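You operate a simulated robot arm through the tools that you are given. There is no shell and no other tool. Be economical: measure what you need, move in short steps, check, and stop when the job is done.

Carry out the task below with a simulated two-armed robot. There is one attempt and no reset: what you move stays moved.

## Task
Put the teal foam scrap from the top of the white table on the white checklist and the purple foam scrap on the middle of the wooden table. Open the left brown door, put the roll from the top of the white table on the upper left shelf of the brown cupboard, then shut the door. Stack the P60 sleeve carton from the door end of the white table on top of the P150 sleeve carton. Put one of the glue tins from the top of the grey mat on the cork top of the wooden bench. Open the wide grey door. Any order will do. Set down upright: glue tin.

Only the result counts: the job must be done as asked and must still hold three seconds after the hand-in. Knocking over, shifting, dropping, spilling or breaking anything else fails it.

## Robot
Two 7-joint arms with two-finger grippers on one trunk, on a base that drives. Base frame: it is fixed to the floor where the robot stands at the start and does not move with it; the origin is under the middle of the robot, x ahead of it, y to its left, z up. Readings come in mm, rad, newtons and seconds.
The left shoulder is at the start at [60, 123, 995], the right one opposite. With the tool pointing down near the work surface each hand reaches from about 340 to 800 mm from the robot's upright axis, wherever it stands, measured 20 degrees to its own side. Places, roughly: checklist [750, 250, 750]; cork top of the wooden bench [-1100, 4700, 900]; foam scrap [500, 0, 750]; glue tin [-1000, 3750, 1000]; left brown door [-900, 2700, 500]; middle of the wooden table [-1200, -200, 900]; roll (5x5x11 cm) [600, -400, 900]; sleeve carton [750, -750, 750]; upper left shelf of the brown cupboard [-1200, 2700, 500]; wide grey door [-900, 1800, 400]. Payload 1.47 kg a hand.
The tool frame of a hand sits at the grasp point between the pads (the TCP): z along the fingers, y along the line on which they close. The tips reach 16 mm beyond it. The gripper opens to 87 mm. The gripper's body begins 55 mm behind the TCP.
Orientation is that of the tool frame in the base frame, as [roll, pitch, yaw] about the fixed x, y, z axes, in that order (R = Rz(yaw) Ry(pitch) Rx(roll)). With the fingers straight down and closing along the base's y, the tool's x points along the base's -x, its y along +y and its z along -z.

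## Interface
- The arms move only by the tool step_arm. It takes "left_series", "right_series" or both (then of equal length, played together; a hand with none holds still); each is a list of rows, each a list of 7 numbers: the shift along the tool's x, y, z in units of 40 mm (1.0 is 40 mm), then the turn, a rotation vector about the tool's x, y, z in units of 8 degrees (1.0 is 8 degrees), then the finger opening in m, from 0 to 0.087. In form: [[dx, dy, dz, ax, ay, az, grip], ...]. A call has 1 to 10 rows; each row shifts and turns the commanded pose from where the row before left it, along the tool's axes as they then stand. A call with a number of a shift or a turn outside -1 to 1 is refused whole. Each row takes 0.2 s and may step no farther than 50 mm and 0.15 rad from the row before; otherwise, or with a gripper value out of range, the whole call is refused. Where a pose cannot be reached the arm comes as near as it can. A force on the tool above 40 N (or 10 N above the force at the start of the call, whichever is more), or a blocked arm, ends the call early, and 0.2 s more pass. Each finger travels about 153 mm/s and halts on what it meets, pressing with about 28 N; the grip force reading is that of the motor and also rises with nothing between the fingers. The clock runs only during rows and for 0.2 s after the last one: add rows that do not move to give the fingers time. It gives the time, the measured TCP pose, the force on the tool (base axes), the opening and the grip force at its end, in the units of the frame above (readings bear some noise), with the torque about the TCP (base axes, N m) and any sound that the robot's microphone picked up, and new pictures: "views" is both (left out), scene, wrist or none (wrist: the cameras of the hands that moved).
- Cameras (640 x 400 px; columns grow to the right, rows downward): "scene" is now at [22.7, -55.8, 1525.9]; the picture's right is [-0.98, -0.17, 0.00], its down [-0.16, 0.92, -0.36] and it looks along [0.06, -0.36, -0.93] (base axes); focal length 214 px, centre (320, 200). "left" rides on the left gripper at [73, -12, -90] in its tool frame; the picture's right is [0.16, 0.99, 0.00], its down [-0.72, 0.12, -0.68] and it looks along [-0.67, 0.11, 0.73] (tool axes); focal length 247 px, centre (320, 200). "right" rides on the right gripper at [73, 12, -90] in its tool frame; the picture's right is [-0.16, 0.99, 0.00], its down [-0.72, -0.12, -0.68] and it looks along [-0.67, -0.11, 0.73] (tool axes); focal length 247 px, centre (320, 200). There is no depth. A picture from a camera that has moved, and an enlarged one, comes with that camera's place and axes in the base frame and with its lens.
- raise_lower(by): slides the trunk up (or, below 0, down) by that many mm; the arms and the scene camera ride with it, the base frame stays. It gives what a move gives, with no picture.
- base_move(legs): drives the robot by 1 to 6 legs, each [ahead, left, turn to the left] in mm, mm and rad, along the robot's own axes; the way and the turn of a leg run together, so that a leg with both is an arc; at most 1500 mm and 3.142 rad a leg. The arms and the cameras ride along, it lands a little off, and it stops where it bumps. It gives what a move gives, and a new picture of the scene camera.
- turn_head(pan, tilt): turns the head with the scene camera to pan (to the left, within 2.094 rad either way) and tilt (down, from -0.506 to 1.204), counted from straight ahead of the robot. It gives what a move gives, and a new picture of the scene camera.
- close_up(camera, box): a new picture of the part [left, top, right, bottom] of that camera's present view, enlarged. No time passes.
- close_job(): hands the job in; it is judged then, once.

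Go step by step. Nothing tells you exact positions but the pictures and the camera data: compare them with the known pose of the tool, close in by small moves and look again before you grip or let go. The budget is 196 turns and 260 pictures, counting those below and the enlarged ones. Unless the task says otherwise, let go and move clear before handing in.

The tools are called by a JSON object that holds its "fn" and its "kwargs". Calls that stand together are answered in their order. step_arm: Moves the arms, as the interface text tells. Its arguments: {"type":"object","properties":{"left_series":{"type":"array","items":{"type":"array","items":{"type":"number"}}},"right_series":{"type":"array","items":{"type":"array","items":{"type":"number"}}},"views":{"type":"string","enum":["both","scene","wrist","none"]}},"required":[]} The other tools are called the same way: raise_lower (by) slides the trunk up or down; base_move (legs) drives the base; turn_head (pan, tilt) turns the head that bears the scene camera; close_up (camera, box) takes an enlarged picture of a part of a camera's view; close_job () hands the job in.

At the start:

```text
time: 0.0
left_tcp_pos: [458.6, -80.3, 1120.3]
left_ee_rot: [3.14, 0.002, 3.14]
left_wrist_force: [0.0, 0.0, 0.9]
left_ft_torque: [-0.02, 0.03, -0.02]
left_gripper_width: 87.0
left_grip_force: 0.1
right_tcp_pos: [365.1, -385.6, 1161.2]
right_ee_rot: [-3.141, 0.004, 3.141]
right_wrist_force: [-0.1, 0.6, 0.3]
right_ft_torque: [0.01, 0.01, 0.0]
right_gripper_width: 86.8
right_grip_force: 0.1
trunk travel left (down, up): [-150.0, 80.0]
robot x, y, heading: [-3.4, -1.4, -0.001]
head pan, tilt: [-1.396, 1.201]
```

scene: 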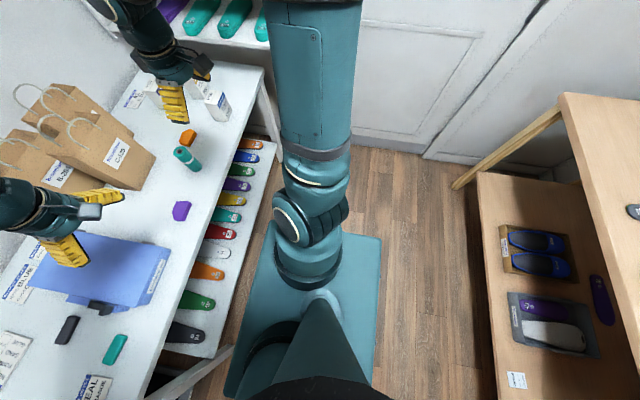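
right: 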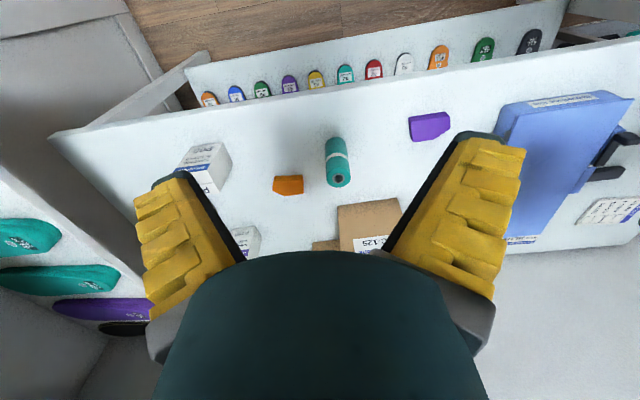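
left: 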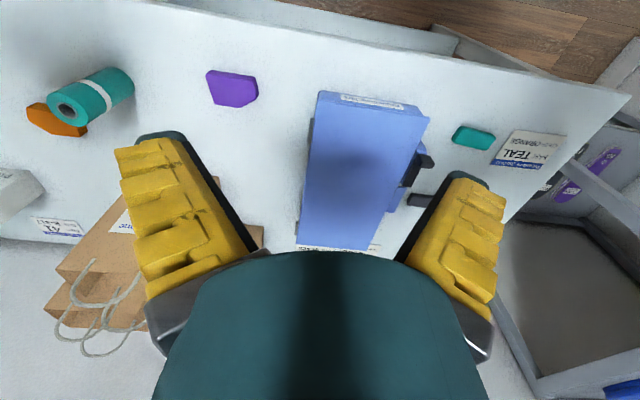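

I see a white table in front with the blue box, foam scraps, roll and bags. I look around with the head first to get the layout.

{"fn": "turn_head", "kwargs": {"pan": 0, "tilt": 0.9}}

{"fn": "turn_head", "kwargs": {"pan": -0.9, "tilt": 0.7}}

{"fn": "turn_head", "kwargs": {"pan": 1.5, "tilt": 0.5}}

{"fn": "turn_head", "kwargs": {"pan": 2.09, "tilt": 0.4}}

{"fn": "turn_head", "kwargs": {"pan": -2.09, "tilt": 0.6}}

```text
time: 1.5
left_tcp_pos: [457.1, -81.4, 1120.8]
left_ee_rot: [-3.141, 0.0, -3.141]
left_wrist_force: [-0.3, -0.4, -0.2]
left_ft_torque: [0.01, 0.01, 0.0]
left_gripper_width: 87.2
left_grip_force: 0.0
right_tcp_pos: [366.1, -384.8, 1161.2]
right_ee_rot: [-3.141, 0.002, -3.141]
right_wrist_force: [0.2, -0.4, 0.3]
right_ft_torque: [0.0, 0.01, 0.04]
right_gripper_width: 87.0
right_grip_force: 0.1
trunk travel left (down, up): [-150.0, 80.0]
robot x, y, heading: [-5.1, -1.8, -0.002]
head pan, tilt: [0.0, 0.901]
camera scene: at [88.5, -0.7, 1545.7], right [0.0, -1.0, 0.0], down [-0.78, 0.0, -0.62], along [0.62, 0.0, -0.78], focal length 214 px, centre (320, 200)
```

scene: 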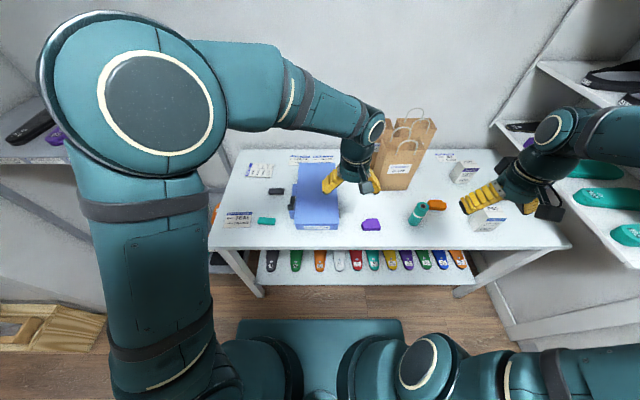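

```text
time: 2.7
left_tcp_pos: [458.2, -80.0, 1119.8]
left_ee_rot: [-3.14, -0.001, 3.141]
left_wrist_force: [-0.5, 0.3, -0.7]
left_ft_torque: [0.03, 0.0, 0.02]
left_gripper_width: 87.0
left_grip_force: 0.0
right_tcp_pos: [366.1, -384.2, 1161.1]
right_ee_rot: [3.141, 0.0, 3.142]
right_wrist_force: [0.1, 0.0, 0.5]
right_ft_torque: [-0.01, 0.01, -0.01]
right_gripper_width: 86.8
right_grip_force: 0.1
trunk travel left (down, up): [-150.0, 80.0]
robot x, y, heading: [-0.8, 1.5, 0.002]
head pan, tilt: [-0.901, 0.7]
camera scene: at [65.8, -67.2, 1561.9], right [-0.78, -0.62, 0.0], down [-0.4, 0.5, -0.76], along [0.48, -0.6, -0.64], focal length 214 px, centre (320, 200)
```

scene: 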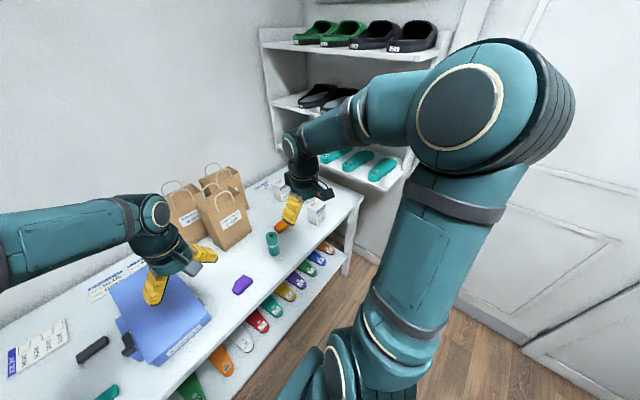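

```text
time: 4.9
left_tcp_pos: [457.8, -80.6, 1120.8]
left_ee_rot: [3.141, -0.001, -3.14]
left_wrist_force: [-0.9, -0.9, -0.3]
left_ft_torque: [-0.02, 0.01, -0.01]
left_gripper_width: 87.2
left_grip_force: 0.0
right_tcp_pos: [366.3, -384.6, 1159.9]
right_ee_rot: [-3.141, 0.0, -3.14]
right_wrist_force: [0.7, 0.0, 0.0]
right_ft_torque: [0.0, 0.01, 0.04]
right_gripper_width: 86.9
right_grip_force: 0.1
trunk travel left (down, up): [-150.0, 80.0]
robot x, y, heading: [4.2, 0.6, 0.002]
head pan, tilt: [1.499, 0.499]
camera scene: at [19.5, 90.1, 1579.6], right [1.0, -0.07, 0.0], down [-0.03, -0.48, -0.88], along [0.06, 0.88, -0.48], focal length 214 px, centre (320, 200)
```

scene: 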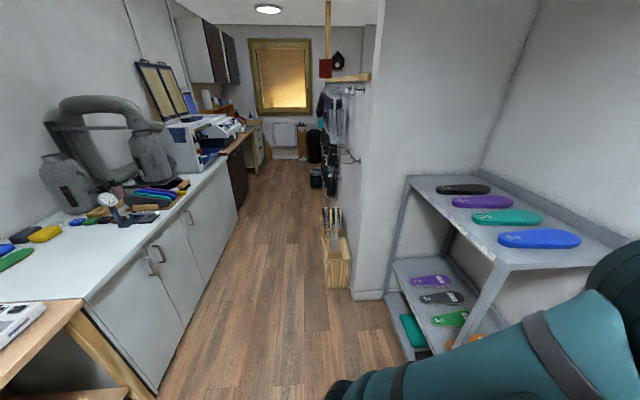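

```text
time: 5.9
left_tcp_pos: [458.3, -82.1, 1121.1]
left_ee_rot: [-3.141, -0.001, 3.141]
left_wrist_force: [0.5, 0.3, 0.1]
left_ft_torque: [0.0, 0.05, 0.0]
left_gripper_width: 86.8
left_grip_force: 0.0
right_tcp_pos: [365.6, -384.9, 1160.7]
right_ee_rot: [3.141, 0.0, -3.141]
right_wrist_force: [0.3, 1.0, 1.2]
right_ft_torque: [0.0, 0.0, 0.02]
right_gripper_width: 87.0
right_grip_force: 0.1
trunk travel left (down, up): [-150.0, 80.0]
robot x, y, heading: [0.5, -2.4, 0.0]
head pan, tilt: [2.089, 0.4]
camera scene: at [-32.9, 79.8, 1588.7], right [0.87, 0.49, 0.0], down [0.19, -0.34, -0.92], along [-0.46, 0.8, -0.39], focal length 214 px, centre (320, 200)
```

scene: 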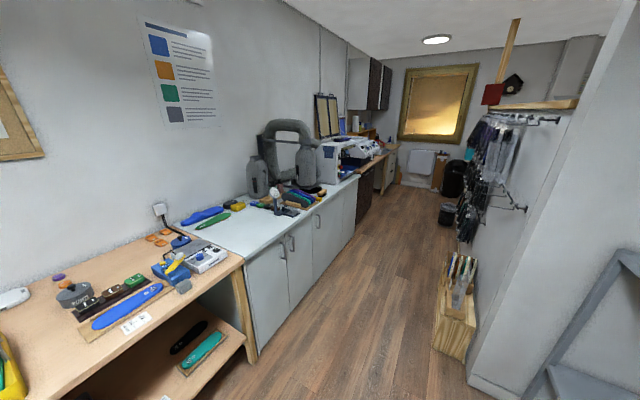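

```text
time: 9.3
left_tcp_pos: [457.8, -79.6, 1121.1]
left_ee_rot: [3.141, -0.001, 3.142]
left_wrist_force: [-0.3, 0.1, -0.3]
left_ft_torque: [-0.02, -0.01, 0.0]
left_gripper_width: 86.9
left_grip_force: 0.1
right_tcp_pos: [365.7, -382.7, 1161.9]
right_ee_rot: [-3.141, 0.0, -3.142]
right_wrist_force: [-0.2, 0.4, -0.2]
right_ft_torque: [0.0, 0.02, -0.01]
right_gripper_width: 87.2
right_grip_force: 0.1
trunk travel left (down, up): [-150.0, 80.0]
robot x, y, heading: [0.5, 1.7, 0.001]
head pan, tilt: [-2.089, 0.6]
camera scene: at [-30.8, -77.5, 1570.5], right [-0.87, 0.5, 0.0], down [0.28, 0.49, -0.83], along [-0.41, -0.72, -0.56], focal length 214 px, centre (320, 200)
```

scene: 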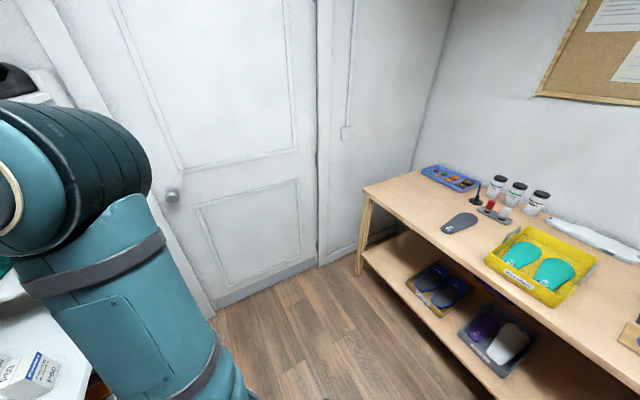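

The white table is ahead, the brown/grey cupboards are along the left-behind aisle, and the wooden table is behind. I aim the head at the table and take enlarged views.

{"fn": "turn_head", "kwargs": {"pan": 0.0, "tilt": 0.85}}

{"fn": "close_up", "kwargs": {"camera": "scene", "box": [200, 120, 360, 220]}}

{"fn": "close_up", "kwargs": {"camera": "scene", "box": [400, 120, 560, 220]}}

```text
time: 11.3
left_tcp_pos: [458.7, -79.5, 1120.3]
left_ee_rot: [-3.141, 0.001, -3.141]
left_wrist_force: [0.1, -0.5, 0.2]
left_ft_torque: [0.0, 0.01, 0.02]
left_gripper_width: 86.8
left_grip_force: 0.1
right_tcp_pos: [365.1, -383.8, 1161.0]
right_ee_rot: [3.141, -0.001, 3.141]
right_wrist_force: [-1.0, -0.4, 0.0]
right_ft_torque: [0.0, -0.01, 0.0]
right_gripper_width: 87.1
right_grip_force: 0.0
trunk travel left (down, up): [-150.0, 80.0]
robot x, y, heading: [0.6, 2.1, 0.006]
head pan, tilt: [0.0, 0.85]
camera scene: at [91.2, -0.7, 1549.6], right [0.0, -1.0, 0.0], down [-0.75, 0.0, -0.66], along [0.66, 0.0, -0.75], focal length 214 px, centre (320, 200)
```

scene: 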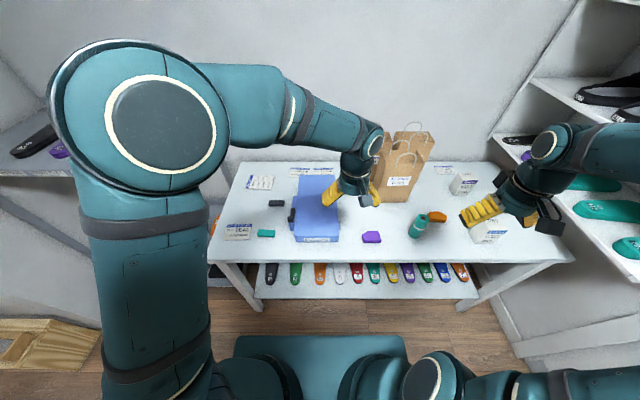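

```text
4.00 times, centred on (280, 170) of scene
camera zoom: at [91.2, -0.7, 1549.6], right [0.0, -1.0, 0.0], down [-0.75, 0.0, -0.66], along [0.66, 0.0, -0.75], focal length 858 px, centre (480, 320)
```

zoom: 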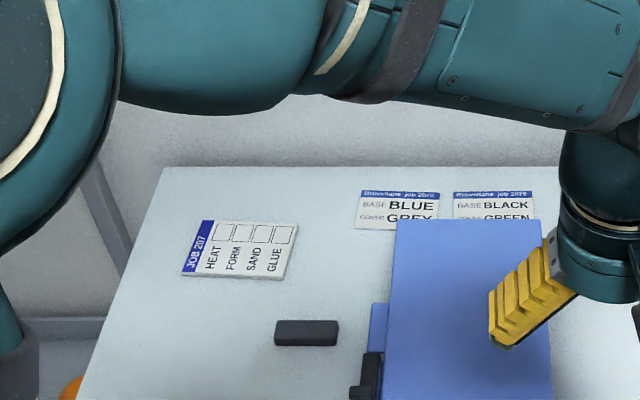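

```text
4.00 times, centred on (480, 170) of scene
camera zoom: at [91.2, -0.7, 1549.6], right [0.0, -1.0, 0.0], down [-0.75, 0.0, -0.66], along [0.66, 0.0, -0.75], focal length 858 px, centre (-320, 320)
```

zoom: 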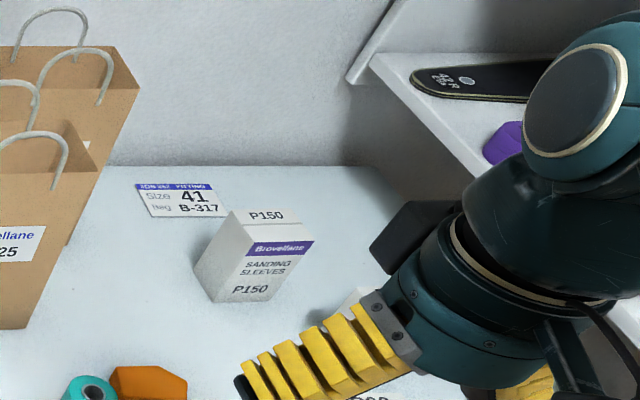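

The checklist is the JOB 207 sheet at back left; triangulation puts the table top at about z 790. I bring the left hand over the teal scrap.

{"fn": "step_arm", "kwargs": {"left_series": [[-0.3, 0.95, 0.4, 0, 0, 0, 0.087], [-0.3, 0.95, 0.4, 0, 0, 0, 0.087], [-0.3, 0.95, 0.4, 0, 0, 0, 0.087], [-0.3, 0.95, 0.4, 0, 0, 0, 0.087], [-0.3, 0.95, 0.4, 0, 0, 0, 0.087], [-0.3, 0.95, 0.4, 0, 0, 0, 0.087], [-0.2, 0.95, 0.4, 0, 0, 0, 0.087], [-0.2, 0.95, 0.4, 0, 0, 0, 0.087], [0, 0, 0, 0, 0, 0, 0.087]], "views": "both"}}

```text
time: 13.3
left_tcp_pos: [546.8, 220.7, 990.6]
left_ee_rot: [-3.141, 0.0, -3.141]
left_wrist_force: [0.6, -0.3, 0.1]
left_ft_torque: [0.01, 0.0, -0.02]
left_gripper_width: 87.1
left_grip_force: 0.0
right_tcp_pos: [366.4, -384.6, 1160.7]
right_ee_rot: [3.141, -0.001, -3.14]
right_wrist_force: [-0.3, 0.0, -0.5]
right_ft_torque: [0.01, 0.03, -0.01]
right_gripper_width: 87.1
right_grip_force: 0.1
trunk travel left (down, up): [-150.0, 80.0]
robot x, y, heading: [3.5, 0.1, 0.002]
head pan, tilt: [0.0, 0.85]
camera scene: at [90.8, -1.5, 1549.7], right [0.0, -1.0, 0.0], down [-0.75, 0.0, -0.66], along [0.66, 0.0, -0.75], focal length 214 px, centre (320, 200)
camera left: at [474.0, 210.3, 1080.0], right [-0.16, 0.99, 0.0], down [0.72, 0.12, 0.68], along [0.67, 0.11, -0.73], focal length 247 px, centre (320, 200)
```

scene: 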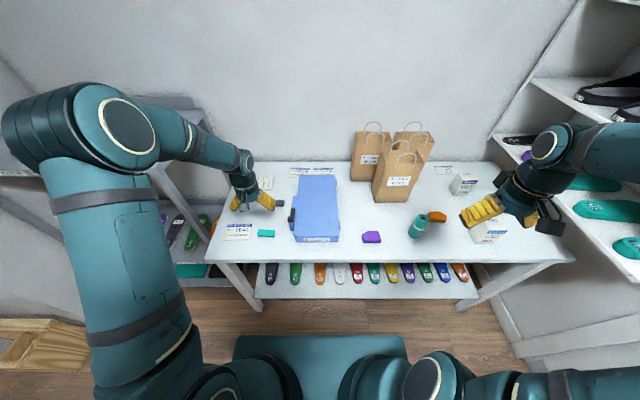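
left: 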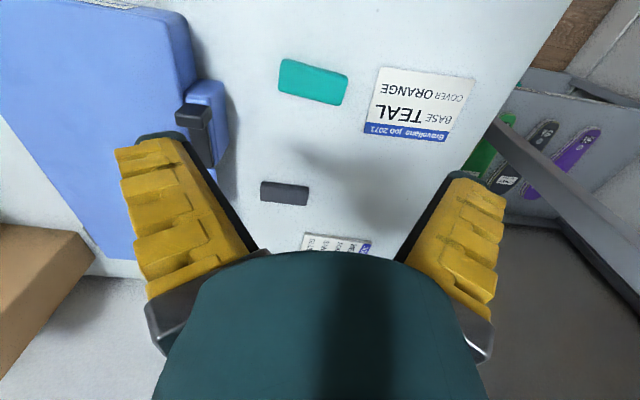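

The teal scrap lies axis-aligned around (566, 217), roughly 72 mm long along y. I go lower and look again.

{"fn": "step_arm", "kwargs": {"left_series": [[-0.15, -0.03, 0.9, 0, 0, 0, 0.087], [-0.15, -0.03, 0.9, 0, 0, 0, 0.087], [-0.15, 0, 0.9, 0, 0, 0, 0.087], [0, 0, 0, 0, 0, 0, 0.087]], "views": "wrist"}}

```text
time: 14.3
left_tcp_pos: [564.6, 222.4, 882.6]
left_ee_rot: [-3.139, -0.001, 3.141]
left_wrist_force: [0.0, 0.7, -0.3]
left_ft_torque: [-0.02, -0.02, -0.01]
left_gripper_width: 86.6
left_grip_force: 0.1
right_tcp_pos: [365.0, -385.2, 1161.2]
right_ee_rot: [3.142, -0.001, -3.141]
right_wrist_force: [0.2, 0.6, -0.4]
right_ft_torque: [0.0, 0.01, -0.02]
right_gripper_width: 87.0
right_grip_force: 0.1
trunk travel left (down, up): [-150.0, 80.0]
robot x, y, heading: [0.2, -2.3, -0.001]
head pan, tilt: [0.0, 0.85]
camera left: at [491.8, 209.6, 971.7], right [-0.16, 0.99, 0.0], down [0.72, 0.12, 0.68], along [0.67, 0.11, -0.73], focal length 247 px, centre (320, 200)
```

left: 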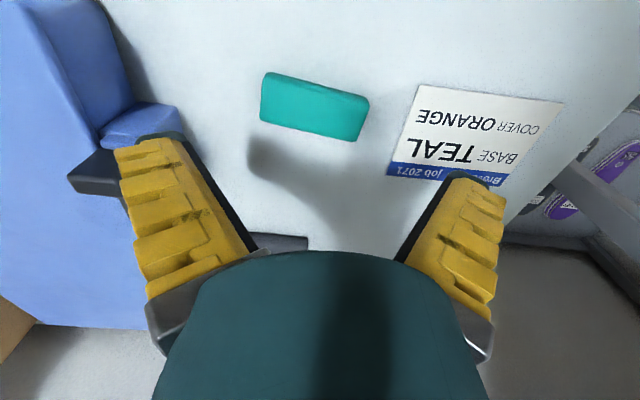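

Foam centre is about (561, 218). I centre, lower part of the way, and check again.

{"fn": "step_arm", "kwargs": {"left_series": [[0.08, -0.1, 0.6, 0, 0, 0, 0.087], [0, 0, 0.6, 0, 0, 0, 0.087], [0, 0, 0, 0, 0, 0, 0.087]], "views": "both"}}

{"fn": "close_up", "kwargs": {"camera": "scene", "box": [220, 180, 316, 240]}}

```text
time: 15.1
left_tcp_pos: [559.5, 216.4, 836.8]
left_ee_rot: [3.142, 0.0, 3.14]
left_wrist_force: [0.5, -0.1, 0.3]
left_ft_torque: [0.0, 0.06, -0.03]
left_gripper_width: 86.9
left_grip_force: 0.1
right_tcp_pos: [366.2, -385.1, 1161.7]
right_ee_rot: [-3.141, -0.001, -3.141]
right_wrist_force: [-0.6, 0.7, -0.1]
right_ft_torque: [0.01, 0.01, 0.01]
right_gripper_width: 87.1
right_grip_force: 0.1
trunk travel left (down, up): [-150.0, 80.0]
robot x, y, heading: [-1.6, 3.2, -0.0]
head pan, tilt: [0.0, 0.85]
camera scene: at [90.9, -0.8, 1549.7], right [0.0, -1.0, 0.0], down [-0.75, 0.0, -0.66], along [0.66, 0.0, -0.75], focal length 214 px, centre (320, 200)
camera left: at [486.8, 203.5, 925.0], right [-0.16, 0.99, 0.0], down [0.72, 0.12, 0.68], along [0.67, 0.11, -0.73], focal length 247 px, centre (320, 200)
```

scene: 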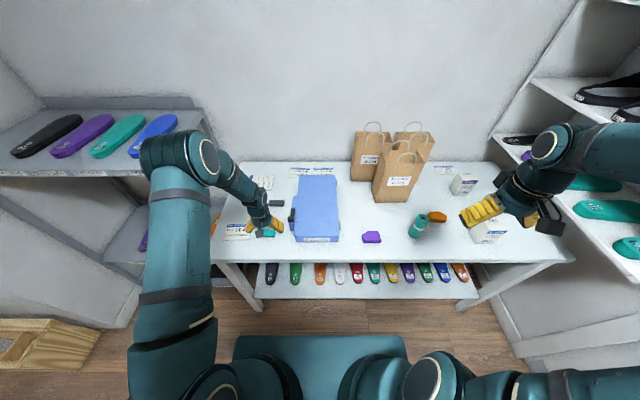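
left: 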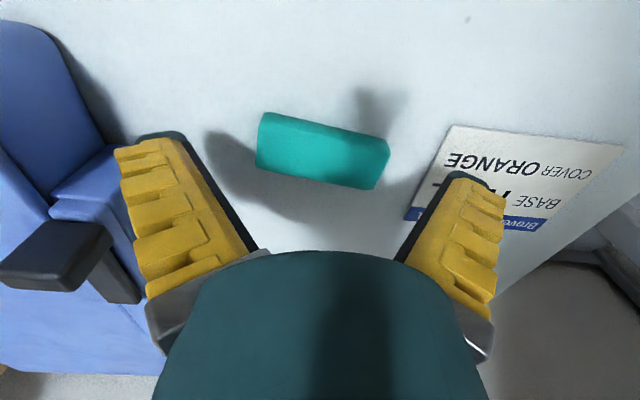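

```text
6.67 times, centred on (268, 210) of scene
camera zoom: at [90.9, -0.8, 1549.7], right [0.0, -1.0, 0.0], down [-0.75, 0.0, -0.66], along [0.66, 0.0, -0.75], focal length 1430 px, centre (667, 133)
```

zoom: 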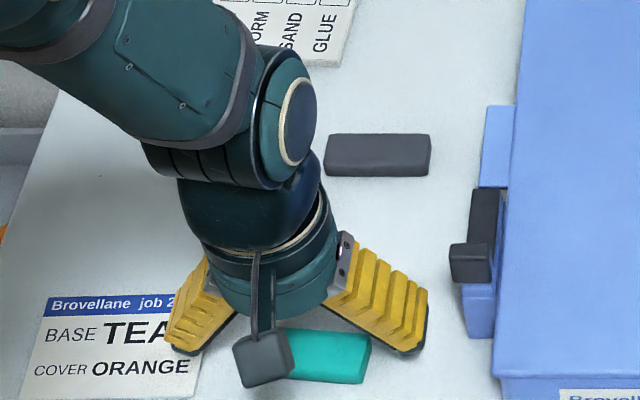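

The views agree: foam centre at about (558, 216, 807). I lower gently, then grip.

{"fn": "step_arm", "kwargs": {"left_series": [[0, 0, 0.3, 0, 0, 0, 0.087], [0, 0, 0.25, 0, 0, 0, 0.087], [0, 0, 0, 0, 0, 0, 0.087]], "views": "wrist"}}

```text
time: 15.9
left_tcp_pos: [559.5, 216.0, 814.5]
left_ee_rot: [-3.141, 0.001, -3.142]
left_wrist_force: [0.2, 0.2, -0.4]
left_ft_torque: [-0.04, 0.0, 0.02]
left_gripper_width: 87.1
left_grip_force: 0.1
right_tcp_pos: [366.0, -384.1, 1162.2]
right_ee_rot: [-3.14, 0.001, 3.142]
right_wrist_force: [0.1, -0.6, -0.9]
right_ft_torque: [-0.02, 0.0, 0.02]
right_gripper_width: 87.0
right_grip_force: 0.0
trunk travel left (down, up): [-150.0, 80.0]
robot x, y, heading: [-0.2, 3.2, -0.003]
head pan, tilt: [0.0, 0.85]
camera left: at [487.0, 203.9, 903.8], right [-0.16, 0.99, 0.0], down [0.72, 0.12, 0.68], along [0.67, 0.11, -0.73], focal length 247 px, centre (320, 200)
```

left: 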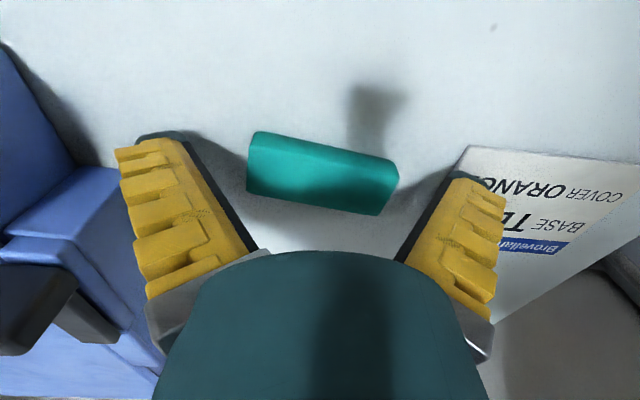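

The fingers straddle the foam. I lower a few mm more and close.

{"fn": "step_arm", "kwargs": {"left_series": [[0, 0, 0.12, 0, 0, 0, 0.087], [0, 0, 0, 0, 0, 0, 0.05], [0, 0, 0, 0, 0, 0, 0.04], [0, 0, 0, 0, 0, 0, 0.04]], "views": "wrist"}}

```text
time: 16.9
left_tcp_pos: [560.2, 215.7, 812.7]
left_ee_rot: [3.141, 0.008, -3.141]
left_wrist_force: [1.4, 0.5, 32.2]
left_ft_torque: [-0.11, 0.03, -0.09]
left_gripper_width: 57.7
left_grip_force: 28.4
right_tcp_pos: [364.4, -385.1, 1161.4]
right_ee_rot: [-3.141, 0.0, 3.141]
right_wrist_force: [0.1, 0.2, 0.4]
right_ft_torque: [0.0, -0.02, 0.04]
right_gripper_width: 87.0
right_grip_force: 0.1
trunk travel left (down, up): [-150.0, 80.0]
robot x, y, heading: [-0.2, 0.9, -0.001]
head pan, tilt: [0.0, 0.85]
camera left: at [486.7, 203.7, 901.5], right [-0.16, 0.99, 0.0], down [0.72, 0.12, 0.68], along [0.68, 0.11, -0.73], focal length 247 px, centre (320, 200)
```

left: 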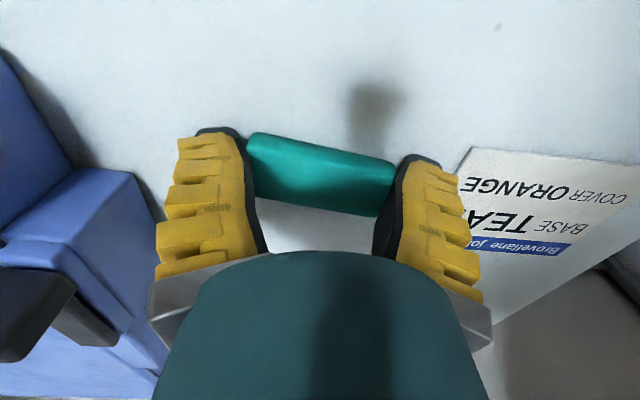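

The foam is held (58 mm wide) and the table top is at about z 797. I lift it and look down to judge the gap between base and table.

{"fn": "step_arm", "kwargs": {"left_series": [[0, 0, -0.5, 0, 0, 0, 0.04], [0, 0, -1, 0, 0, 0, 0.04], [0, 0, -1, 0, 0, 0, 0.04], [0, 0, 0, 0, 0, 0, 0.04]], "views": "none"}}

{"fn": "turn_head", "kwargs": {"pan": 0.0, "tilt": 1.2}}

```text
time: 17.9
left_tcp_pos: [559.8, 217.4, 909.8]
left_ee_rot: [3.141, -0.003, -3.14]
left_wrist_force: [0.0, -0.7, 0.2]
left_ft_torque: [-0.02, -0.01, 0.03]
left_gripper_width: 45.8
left_grip_force: 4.3
right_tcp_pos: [366.5, -384.1, 1160.0]
right_ee_rot: [3.141, -0.001, -3.141]
right_wrist_force: [-0.1, 0.5, 0.0]
right_ft_torque: [0.02, 0.02, -0.04]
right_gripper_width: 87.3
right_grip_force: 0.1
trunk travel left (down, up): [-150.0, 80.0]
robot x, y, heading: [-3.1, 0.2, 0.002]
head pan, tilt: [0.0, 0.85]
```

```text
time: 18.7
left_tcp_pos: [560.1, 216.6, 908.7]
left_ee_rot: [3.14, 0.0, -3.141]
left_wrist_force: [0.0, 0.0, -0.2]
left_ft_torque: [-0.02, 0.03, -0.01]
left_gripper_width: 45.8
left_grip_force: 4.3
right_tcp_pos: [366.4, -384.3, 1160.6]
right_ee_rot: [3.141, 0.0, -3.141]
right_wrist_force: [-0.4, -0.1, 0.0]
right_ft_torque: [0.02, 0.04, 0.0]
right_gripper_width: 87.0
right_grip_force: 0.2
trunk travel left (down, up): [-150.0, 80.0]
robot x, y, heading: [-0.0, 1.1, -0.001]
head pan, tilt: [0.0, 1.201]
camera scene: at [69.0, -0.7, 1525.9], right [0.0, -1.0, 0.0], down [-0.93, 0.0, -0.36], along [0.36, 0.0, -0.93], focal length 214 px, centre (320, 200)
```

scene: 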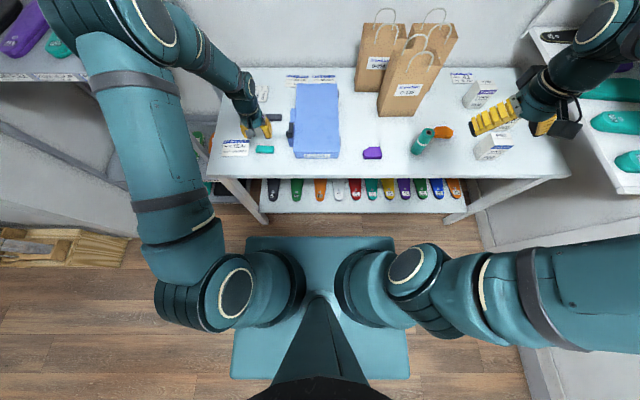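

The scrap seems to be still on the table while the gripper reads 45.8 mm; let me check the wrist view and base gap.

{"fn": "close_up", "kwargs": {"camera": "left", "box": [0, 0, 640, 400]}}

{"fn": "close_up", "kwargs": {"camera": "scene", "box": [180, 60, 340, 160]}}

```text
1.00 times, centred on (320, 200) of left (not enlarged: the box is as wide or as high as the picture)
camera zoom: at [487.0, 205.1, 998.8], right [-0.16, 0.99, 0.0], down [0.72, 0.12, 0.68], along [0.67, 0.11, -0.73], focal length 247 px, centre (320, 200)
```

zoom: 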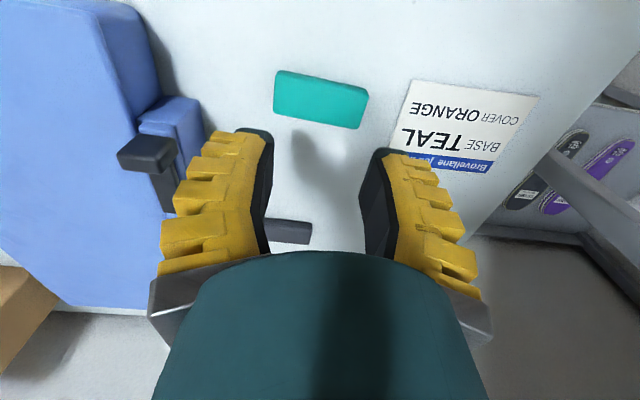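

```text
4.00 times, centred on (260, 110) of scene
camera zoom: at [69.0, -0.7, 1525.9], right [0.0, -1.0, 0.0], down [-0.93, 0.0, -0.36], along [0.36, 0.0, -0.93], focal length 858 px, centre (560, 560)
```

zoom: 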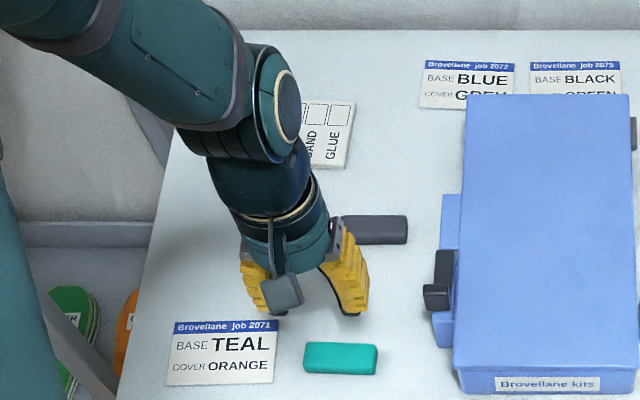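

The grip slipped; the pads only had the rounded ends. I will turn the hand 90° and grip the short side, with full closing force.

{"fn": "step_arm", "kwargs": {"left_series": [[0, 0, 0, 0, 0, 1, 0.087], [0, 0, 0, 0, 0, 1, 0.087], [0, 0, 0, 0, 0, 1, 0.087], [0, 0, 0, 0, 0, 1, 0.087], [0, 0, 0, 0, 0, 1, 0.087], [0, 0, 0, 0, 0, 1, 0.087], [0, 0, 0, 0, 0, 1, 0.087], [0, 0, 0, 0, 0, 1, 0.087], [0, 0, 0, 0, 0, 1, 0.087], [0, 0, 0, 0, 0, 1, 0.087]], "views": "none"}}

{"fn": "step_arm", "kwargs": {"left_series": [[0, 0, 0, 0, 0, 1, 0.087], [0, 0, 0, 0, 0, 0.25, 0.087], [0, 0, 1, 0, 0, 0, 0.087], [0, 0, 0.6, 0, 0, 0, 0.087], [0, 0, 0, 0, 0, 0, 0.087]], "views": "wrist"}}

```text
time: 20.9
left_tcp_pos: [561.0, 217.8, 909.2]
left_ee_rot: [3.141, -0.002, 1.744]
left_wrist_force: [1.4, -0.7, 0.8]
left_ft_torque: [0.01, 0.02, 0.02]
left_gripper_width: 87.1
left_grip_force: 0.1
right_tcp_pos: [366.0, -384.9, 1160.5]
right_ee_rot: [3.141, 0.001, -3.14]
right_wrist_force: [1.2, 0.9, 0.5]
right_ft_torque: [0.0, -0.02, 0.0]
right_gripper_width: 87.1
right_grip_force: 0.0
trunk travel left (down, up): [-150.0, 80.0]
robot x, y, heading: [-2.4, -1.0, 0.001]
head pan, tilt: [0.0, 1.201]
```

```text
time: 22.1
left_tcp_pos: [561.8, 219.0, 845.5]
left_ee_rot: [3.141, 0.001, 1.572]
left_wrist_force: [0.5, -0.1, 0.1]
left_ft_torque: [-0.02, 0.01, -0.01]
left_gripper_width: 86.9
left_grip_force: 0.1
right_tcp_pos: [366.2, -385.1, 1161.6]
right_ee_rot: [-3.141, 0.0, 3.141]
right_wrist_force: [0.1, 0.8, -0.7]
right_ft_torque: [0.0, -0.01, -0.01]
right_gripper_width: 87.0
right_grip_force: 0.1
trunk travel left (down, up): [-150.0, 80.0]
robot x, y, heading: [3.2, -0.7, -0.002]
head pan, tilt: [0.0, 1.201]
camera left: at [549.5, 291.1, 935.2], right [0.99, 0.16, 0.0], down [0.12, -0.72, 0.68], along [0.11, -0.67, -0.73], focal length 247 px, centre (320, 200)
```

left: 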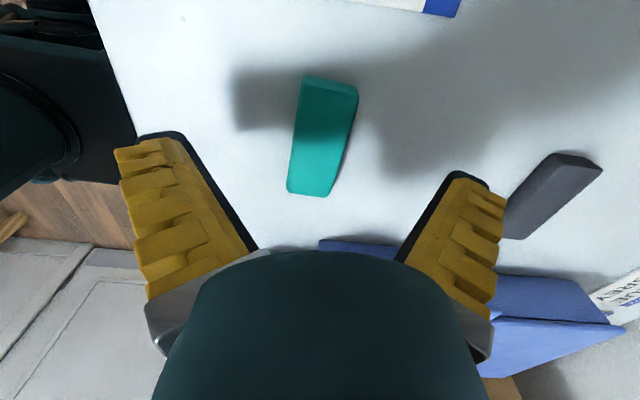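

Aligned. I lower to just above the table and grip with full closing command.

{"fn": "step_arm", "kwargs": {"left_series": [[0, 0, 0.7, 0, 0, 0, 0.087], [0, 0, 0.06, 0, 0, 0, 0.04], [0, 0, 0, 0, 0, 0, 0.01], [0, 0, 0, 0, 0, 0, 0.0], [0, 0, 0, 0, 0, 0, 0.0], [0, 0, -0.5, 0, 0, 0, 0.0], [0, 0, -1, 0, 0, 0, 0.0], [0, 0, -1, 0, 0, 0, 0.0], [0, 0, 0, 0, 0, 0, 0]], "views": "wrist"}}

```text
time: 24.1
left_tcp_pos: [561.8, 218.0, 915.4]
left_ee_rot: [-3.141, 0.0, 1.569]
left_wrist_force: [-0.5, 0.6, 0.7]
left_ft_torque: [-0.02, 0.01, -0.05]
left_gripper_width: 16.6
left_grip_force: 27.7
right_tcp_pos: [365.7, -384.6, 1161.0]
right_ee_rot: [-3.141, -0.001, 3.142]
right_wrist_force: [0.5, -0.8, 0.4]
right_ft_torque: [-0.02, 0.03, 0.0]
right_gripper_width: 87.1
right_grip_force: 0.1
trunk travel left (down, up): [-150.0, 80.0]
robot x, y, heading: [1.0, 0.8, 0.004]
head pan, tilt: [0.0, 1.201]
camera left: at [549.9, 289.8, 1005.4], right [0.99, 0.16, 0.0], down [0.12, -0.72, 0.68], along [0.11, -0.67, -0.73], focal length 247 px, centre (320, 200)
```

left: 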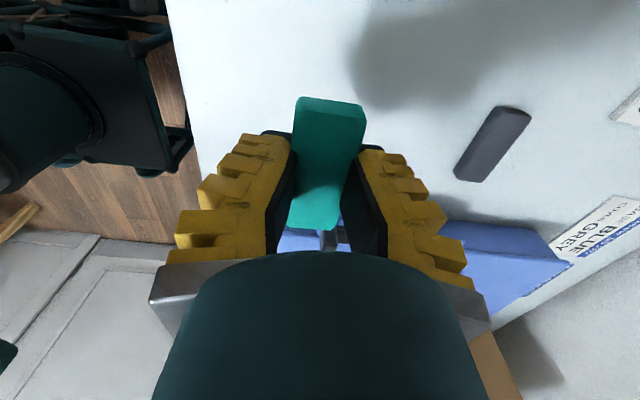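

The teal scrap is held firmly. The checklist spans about x 820–920, y 236–362, so I drive ahead 90 and left 130 to bring it in reach.

{"fn": "base_move", "kwargs": {"legs": [[90, 130, 0]]}}

```text
time: 25.9
left_tcp_pos: [652.3, 346.2, 917.0]
left_ee_rot: [-3.141, 0.0, 1.568]
left_wrist_force: [0.0, -0.1, -0.6]
left_ft_torque: [0.03, 0.01, -0.02]
left_gripper_width: 16.4
left_grip_force: 28.0
right_tcp_pos: [454.9, -257.4, 1160.5]
right_ee_rot: [-3.141, 0.001, 3.139]
right_wrist_force: [0.3, -0.2, -0.4]
right_ft_torque: [-0.01, 0.02, 0.01]
right_gripper_width: 86.9
right_grip_force: 0.1
trunk travel left (down, up): [-150.0, 80.0]
robot x, y, heading: [87.6, 131.7, 0.002]
head pan, tilt: [0.0, 1.201]
camera scene: at [159.2, 128.8, 1525.9], right [0.0, -1.0, 0.0], down [-0.93, 0.0, -0.36], along [0.36, 0.0, -0.93], focal length 214 px, centre (320, 200)
```

scene: 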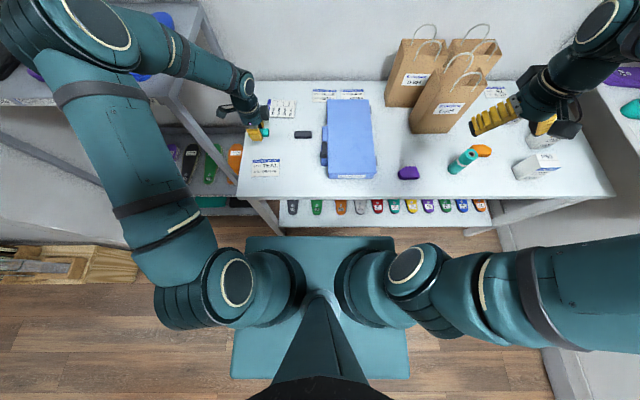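

The checklist is confirmed at about (873, 298). I move the foam over it.

{"fn": "step_arm", "kwargs": {"left_series": [[-0.19, 0.83, 0.1, 0, 0, 0, 0], [-0.19, 0.83, 0.1, 0, 0, 0, 0], [-0.19, 0.83, 0.1, 0, 0, 0, 0], [-0.19, 0.83, 0.1, 0, 0, 0, 0], [-0.19, 0.83, 0.1, 0, 0, 0, 0], [-0.19, 0.83, 0.1, 0, 0, 0, 0], [0, 0, 0, 0, 0, 0, 0], [0, 0, 0, 0, 0, 0, 0]], "views": "both"}}

```text
time: 27.7
left_tcp_pos: [849.4, 296.5, 891.2]
left_ee_rot: [-3.14, 0.0, 1.567]
left_wrist_force: [0.2, 0.2, 0.9]
left_ft_torque: [0.03, 0.02, 0.02]
left_gripper_width: 16.9
left_grip_force: 28.2
right_tcp_pos: [454.1, -257.2, 1160.2]
right_ee_rot: [3.139, 0.0, 3.137]
right_wrist_force: [0.1, 0.2, -0.1]
right_ft_torque: [-0.01, 0.03, -0.03]
right_gripper_width: 86.9
right_grip_force: 0.0
trunk travel left (down, up): [-150.0, 80.0]
robot x, y, heading: [88.8, 127.7, -0.003]
head pan, tilt: [0.0, 1.201]
camera scene: at [159.5, 127.7, 1525.9], right [0.0, -1.0, 0.0], down [-0.93, 0.0, -0.36], along [0.36, 0.0, -0.93], focal length 214 px, centre (320, 200)
camera left: at [838.0, 369.5, 980.4], right [0.99, 0.15, 0.0], down [0.11, -0.72, 0.68], along [0.1, -0.67, -0.73], focal length 247 px, centre (320, 200)
```

scene: 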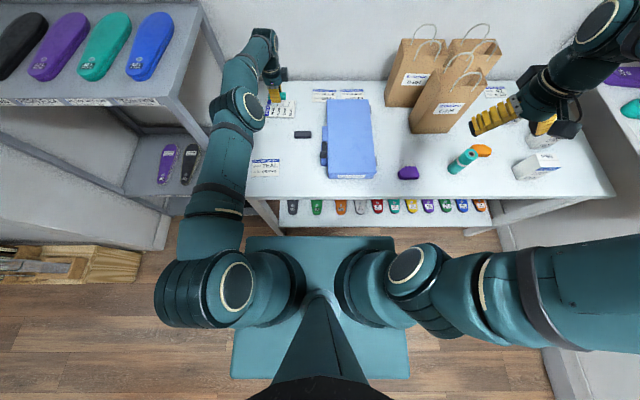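
left: 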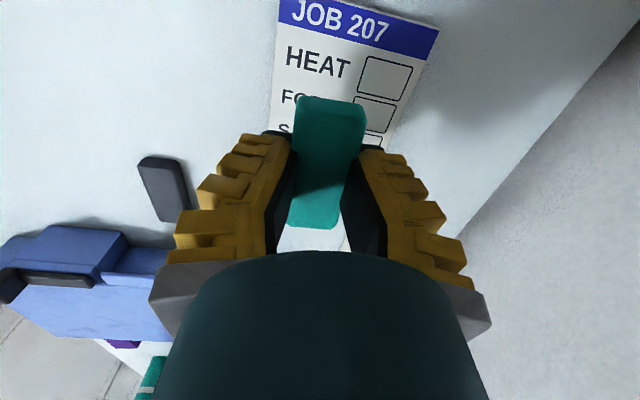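

The foam is over the sheet; I shift 12 mm further in, lower it and release, then rise.

{"fn": "step_arm", "kwargs": {"left_series": [[0, 0.3, 0.5, 0, 0, 0, 0], [0, 0, 0.6, 0, 0, 0, 0], [0, 0, 0.5, 0, 0, 0, 0], [0, 0, 0.15, 0, 0, 0, 0], [0, 0, 0.1, 0, 0, 0, 0], [0, 0, 0, 0, 0, 0, 0]], "views": "wrist"}}

```text
time: 29.1
left_tcp_pos: [841.8, 297.6, 830.0]
left_ee_rot: [-3.141, -0.001, 1.566]
left_wrist_force: [0.1, 0.5, 0.0]
left_ft_torque: [-0.02, -0.01, 0.02]
left_gripper_width: 16.7
left_grip_force: 28.0
left hand out of reach, approached as far as the arm can: row 1, 2
right_tcp_pos: [455.0, -256.1, 1162.4]
right_ee_rot: [3.141, 0.0, 3.139]
right_wrist_force: [0.3, 0.5, -0.5]
right_ft_torque: [0.0, -0.03, -0.01]
right_gripper_width: 87.2
right_grip_force: 0.0
trunk travel left (down, up): [-150.0, 80.0]
robot x, y, heading: [88.6, 132.4, -0.003]
head pan, tilt: [0.0, 1.201]
camera left: at [830.9, 370.3, 918.8], right [0.99, 0.16, 0.0], down [0.11, -0.72, 0.68], along [0.11, -0.67, -0.73], focal length 247 px, centre (320, 200)
```

left: 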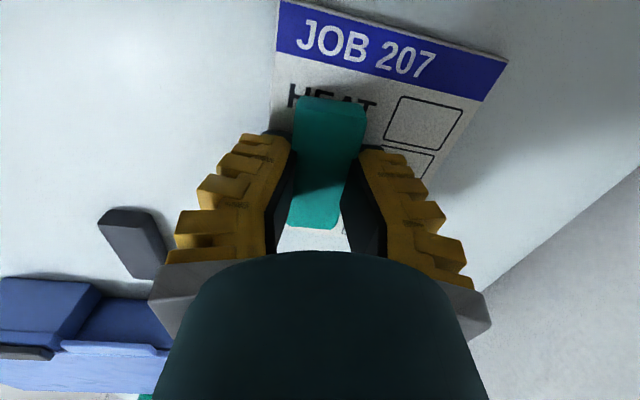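

The arm is at its limit at x 842; I edge the base 20 mm ahead to centre it better.

{"fn": "base_move", "kwargs": {"legs": [[20, 0, 0]]}}

{"fn": "step_arm", "kwargs": {"left_series": [[0, 0, 0.25, 0, 0, 0, 0], [0, 0, 0.08, 0, 0, 0, 0], [0, 0, 0, 0, 0, 0, 0]], "views": "wrist"}}

```text
time: 29.9
left_tcp_pos: [862.3, 296.6, 828.1]
left_ee_rot: [-3.141, 0.001, 1.568]
left_wrist_force: [0.3, 0.1, 0.5]
left_ft_torque: [-0.02, 0.05, 0.04]
left_gripper_width: 16.4
left_grip_force: 28.1
right_tcp_pos: [474.9, -257.2, 1160.6]
right_ee_rot: [-3.141, -0.001, 3.138]
right_wrist_force: [0.3, -0.4, 0.1]
right_ft_torque: [0.03, 0.02, -0.01]
right_gripper_width: 87.1
right_grip_force: 0.0
trunk travel left (down, up): [-150.0, 80.0]
robot x, y, heading: [110.5, 127.5, -0.003]
head pan, tilt: [0.0, 1.201]
camera scene: at [179.9, 128.1, 1525.8], right [0.0, -1.0, 0.0], down [-0.93, 0.0, -0.36], along [0.36, 0.0, -0.93], focal length 214 px, centre (320, 200)
```

scene: 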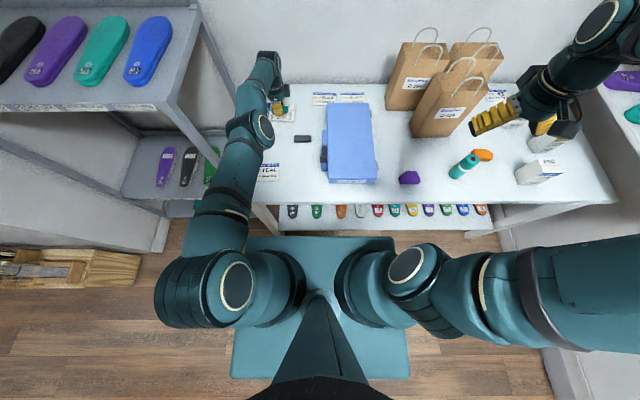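

```text
time: 30.7
left_tcp_pos: [859.1, 298.4, 822.5]
left_ee_rot: [3.131, 0.0, 1.568]
left_wrist_force: [6.8, -2.1, 34.9]
left_ft_torque: [-0.14, -0.03, 0.09]
left_gripper_width: 19.5
left_grip_force: 28.4
left hand out of reach, approached as far as the arm can: row 2
right_tcp_pos: [471.1, -257.4, 1161.3]
right_ee_rot: [-3.141, 0.003, 3.139]
right_wrist_force: [0.0, 0.3, -0.2]
right_ft_torque: [-0.01, 0.02, -0.02]
right_gripper_width: 87.0
right_grip_force: 0.1
trunk travel left (down, up): [-150.0, 80.0]
robot x, y, heading: [111.2, 130.7, -0.002]
head pan, tilt: [0.0, 1.201]
camera left: at [847.1, 370.5, 911.3], right [0.99, 0.16, 0.01], down [0.11, -0.72, 0.68], along [0.11, -0.67, -0.73], focal length 247 px, centre (320, 200)
```

left: 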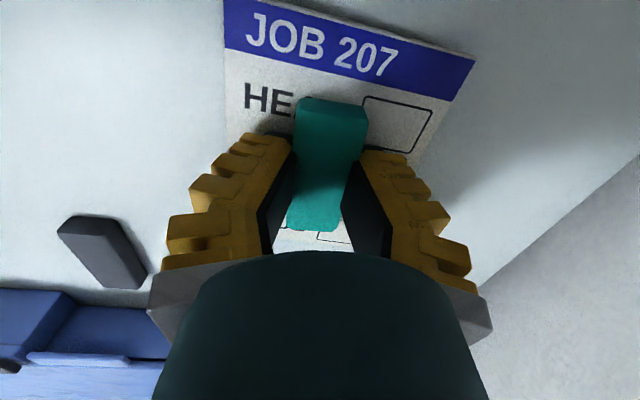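

Contact is made on the checklist with the foam near its centre. I release and rise.

{"fn": "step_arm", "kwargs": {"left_series": [[0, 0, -0.05, 0, 0, 0, 0.03], [0, 0, 0, 0, 0, 0, 0.05], [0, 0, 0, 0, 0, 0, 0.07], [0, 0, -0.5, 0, 0, 0, 0.07], [0, 0, -1, 0, 0, 0, 0.07], [0, -0.5, -1, 0, 0, 0, 0.087], [0, -0.5, -1, 0, 0, 0, 0.087]], "views": "wrist"}}

```text
time: 32.3
left_tcp_pos: [870.2, 294.7, 958.8]
left_ee_rot: [-3.138, 0.0, 1.567]
left_wrist_force: [0.0, -0.3, 0.3]
left_ft_torque: [0.01, -0.01, -0.02]
left_gripper_width: 87.1
left_grip_force: 0.2
left hand out of reach, approached as far as the arm can: row 5, 6, 7
right_tcp_pos: [474.7, -257.6, 1161.1]
right_ee_rot: [-3.141, -0.001, 3.138]
right_wrist_force: [0.6, -0.2, -0.2]
right_ft_torque: [0.01, -0.01, 0.01]
right_gripper_width: 87.1
right_grip_force: 0.1
trunk travel left (down, up): [-150.0, 80.0]
robot x, y, heading: [108.4, 128.3, -0.0]
head pan, tilt: [0.0, 1.201]
camera left: at [858.9, 367.6, 1047.2], right [0.99, 0.15, 0.0], down [0.12, -0.72, 0.68], along [0.1, -0.67, -0.73], focal length 247 px, centre (320, 200)
```

left: 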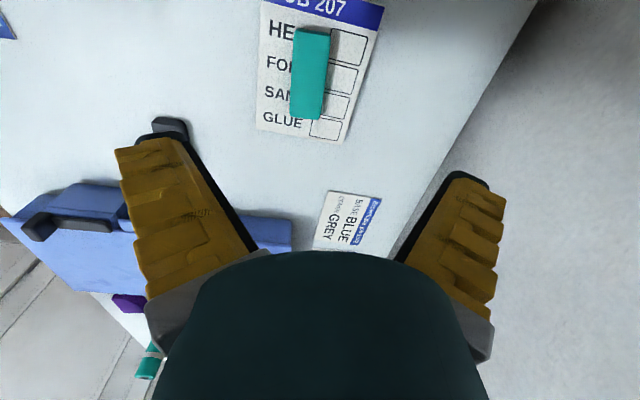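

The teal scrap lies on the checklist. I retract the left hand, then drive to the right end for the cartons.

{"fn": "step_arm", "kwargs": {"left_series": [[0, -0.9, -0.6, 0, 0, 0, 0.087], [0, -0.9, -0.6, 0, 0, 0, 0.087], [0, -0.9, -0.6, 0, 0, 0, 0.087], [0, -0.9, -0.5, 0, 0, 0, 0.087], [0, -0.9, -0.5, 0, 0, 0, 0.087], [0, -0.9, 0, 0, 0, 0, 0.087], [0, -0.9, 0, 0, 0, 0, 0.087], [0, -0.9, 0, 0, 0, 0, 0.087], [0, -0.9, 0, 0, 0, 0, 0.087], [0, 0, 0, 0, 0, 0, 0.087]], "views": "none"}}

{"fn": "base_move", "kwargs": {"legs": [[-70, 0, 0], [0, -400, 0]]}}

{"fn": "turn_head", "kwargs": {"pan": -0.7, "tilt": 1.0}}

```text
time: 34.5
left_tcp_pos: [851.8, 291.5, 1117.0]
left_ee_rot: [-3.14, 0.0, 1.567]
left_wrist_force: [0.4, -1.0, 0.1]
left_ft_torque: [0.0, 0.01, 0.02]
left_gripper_width: 87.2
left_grip_force: 0.0
left hand out of reach, approached as far as the arm can: row 1, 2, 3, 4, 5, 6, 7, 8, 9
right_tcp_pos: [473.5, -256.8, 1161.7]
right_ee_rot: [-3.141, 0.0, 3.139]
right_wrist_force: [0.3, 1.3, -0.2]
right_ft_torque: [0.02, 0.0, -0.03]
right_gripper_width: 86.8
right_grip_force: 0.1
trunk travel left (down, up): [-150.0, 80.0]
robot x, y, heading: [109.2, 129.1, -0.005]
head pan, tilt: [0.0, 1.201]
```

```text
time: 39.2
left_tcp_pos: [781.5, -103.3, 1116.9]
left_ee_rot: [-3.14, 0.0, 1.571]
left_wrist_force: [-0.3, 0.2, -0.1]
left_ft_torque: [0.0, -0.01, -0.02]
left_gripper_width: 86.8
left_grip_force: 0.0
right_tcp_pos: [405.3, -653.2, 1161.4]
right_ee_rot: [3.141, 0.0, -3.14]
right_wrist_force: [0.2, -0.7, 1.2]
right_ft_torque: [0.0, -0.02, 0.01]
right_gripper_width: 86.9
right_grip_force: 0.0
trunk travel left (down, up): [-150.0, 80.0]
robot x, y, heading: [38.8, -272.4, 0.005]
head pan, tilt: [0.0, 1.201]
camera scene: at [107.7, -270.9, 1525.9], right [0.0, -1.0, 0.0], down [-0.93, 0.0, -0.36], along [0.36, 0.0, -0.93], focal length 214 px, centre (320, 200)
```

scene: 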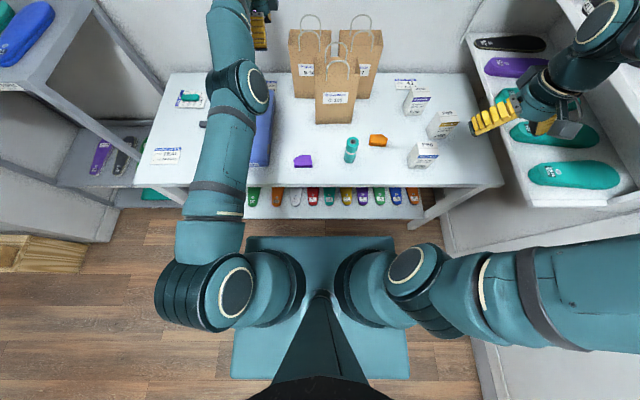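

```text
time: 40.2
left_tcp_pos: [781.6, -103.2, 1116.9]
left_ee_rot: [-3.14, 0.0, 1.573]
left_wrist_force: [0.3, -0.3, 0.0]
left_ft_torque: [-0.03, -0.03, 0.0]
left_gripper_width: 87.0
left_grip_force: 0.1
right_tcp_pos: [405.8, -653.6, 1161.5]
right_ee_rot: [3.141, 0.0, -3.137]
right_wrist_force: [0.2, -0.1, -0.1]
right_ft_torque: [0.0, 0.0, 0.01]
right_gripper_width: 86.9
right_grip_force: 0.1
trunk travel left (down, up): [-150.0, 80.0]
robot x, y, heading: [38.2, -270.3, 0.003]
head pan, tilt: [-0.7, 1.0]
camera scene: at [105.2, -315.5, 1538.5], right [-0.64, -0.77, 0.0], down [-0.65, 0.54, -0.54], along [0.41, -0.35, -0.84], focal length 214 px, centre (320, 200)
```

scene: 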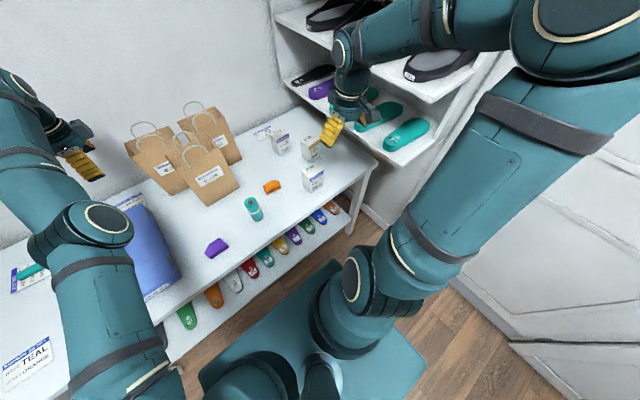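

Three cartons stand at the right end; I read their labels.

{"fn": "close_up", "kwargs": {"camera": "scene", "box": [240, 115, 368, 195]}}

{"fn": "step_arm", "kwargs": {"left_series": [[0, 0, 0, 0, 0, -1, 0.087], [0, 0, 0, 0, 0, -1, 0.087], [0, 0, 0, 0, 0, -1, 0.087], [0, 0, 0, 0, 0, -1, 0.087], [0, 0, 0, 0, 0, -1, 0.087], [0, 0, 0, 0, 0, -1, 0.087], [0, 0, 0, 0, 0, -1, 0.087], [0, 0, 0, 0, 0, -1, 0.087], [0, 0, 0, 0, 0, -1, 0.087], [0, 0, 0, 0, 0, 0, 0.087]], "views": "none"}}

```text
5.00 times, centred on (304, 155) of scene
camera zoom: at [105.2, -315.5, 1538.5], right [-0.64, -0.77, 0.0], down [-0.65, 0.54, -0.54], along [0.41, -0.35, -0.84], focal length 1072 px, centre (400, 425)
```

zoom: 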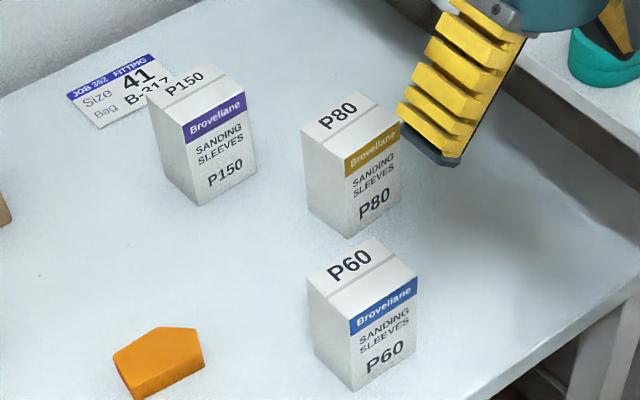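

```text
time: 42.5
left_tcp_pos: [781.3, -103.4, 1116.5]
left_ee_rot: [3.14, 0.0, 2.831]
left_wrist_force: [0.6, 0.9, -0.1]
left_ft_torque: [0.01, -0.02, 0.02]
left_gripper_width: 86.9
left_grip_force: 0.0
right_tcp_pos: [404.7, -654.1, 1161.3]
right_ee_rot: [-3.141, -0.001, -3.137]
right_wrist_force: [0.0, -0.2, -0.8]
right_ft_torque: [-0.01, -0.02, 0.05]
right_gripper_width: 86.9
right_grip_force: 0.0
trunk travel left (down, up): [-150.0, 80.0]
robot x, y, heading: [39.5, -269.1, -0.003]
head pan, tilt: [-0.7, 1.0]
```

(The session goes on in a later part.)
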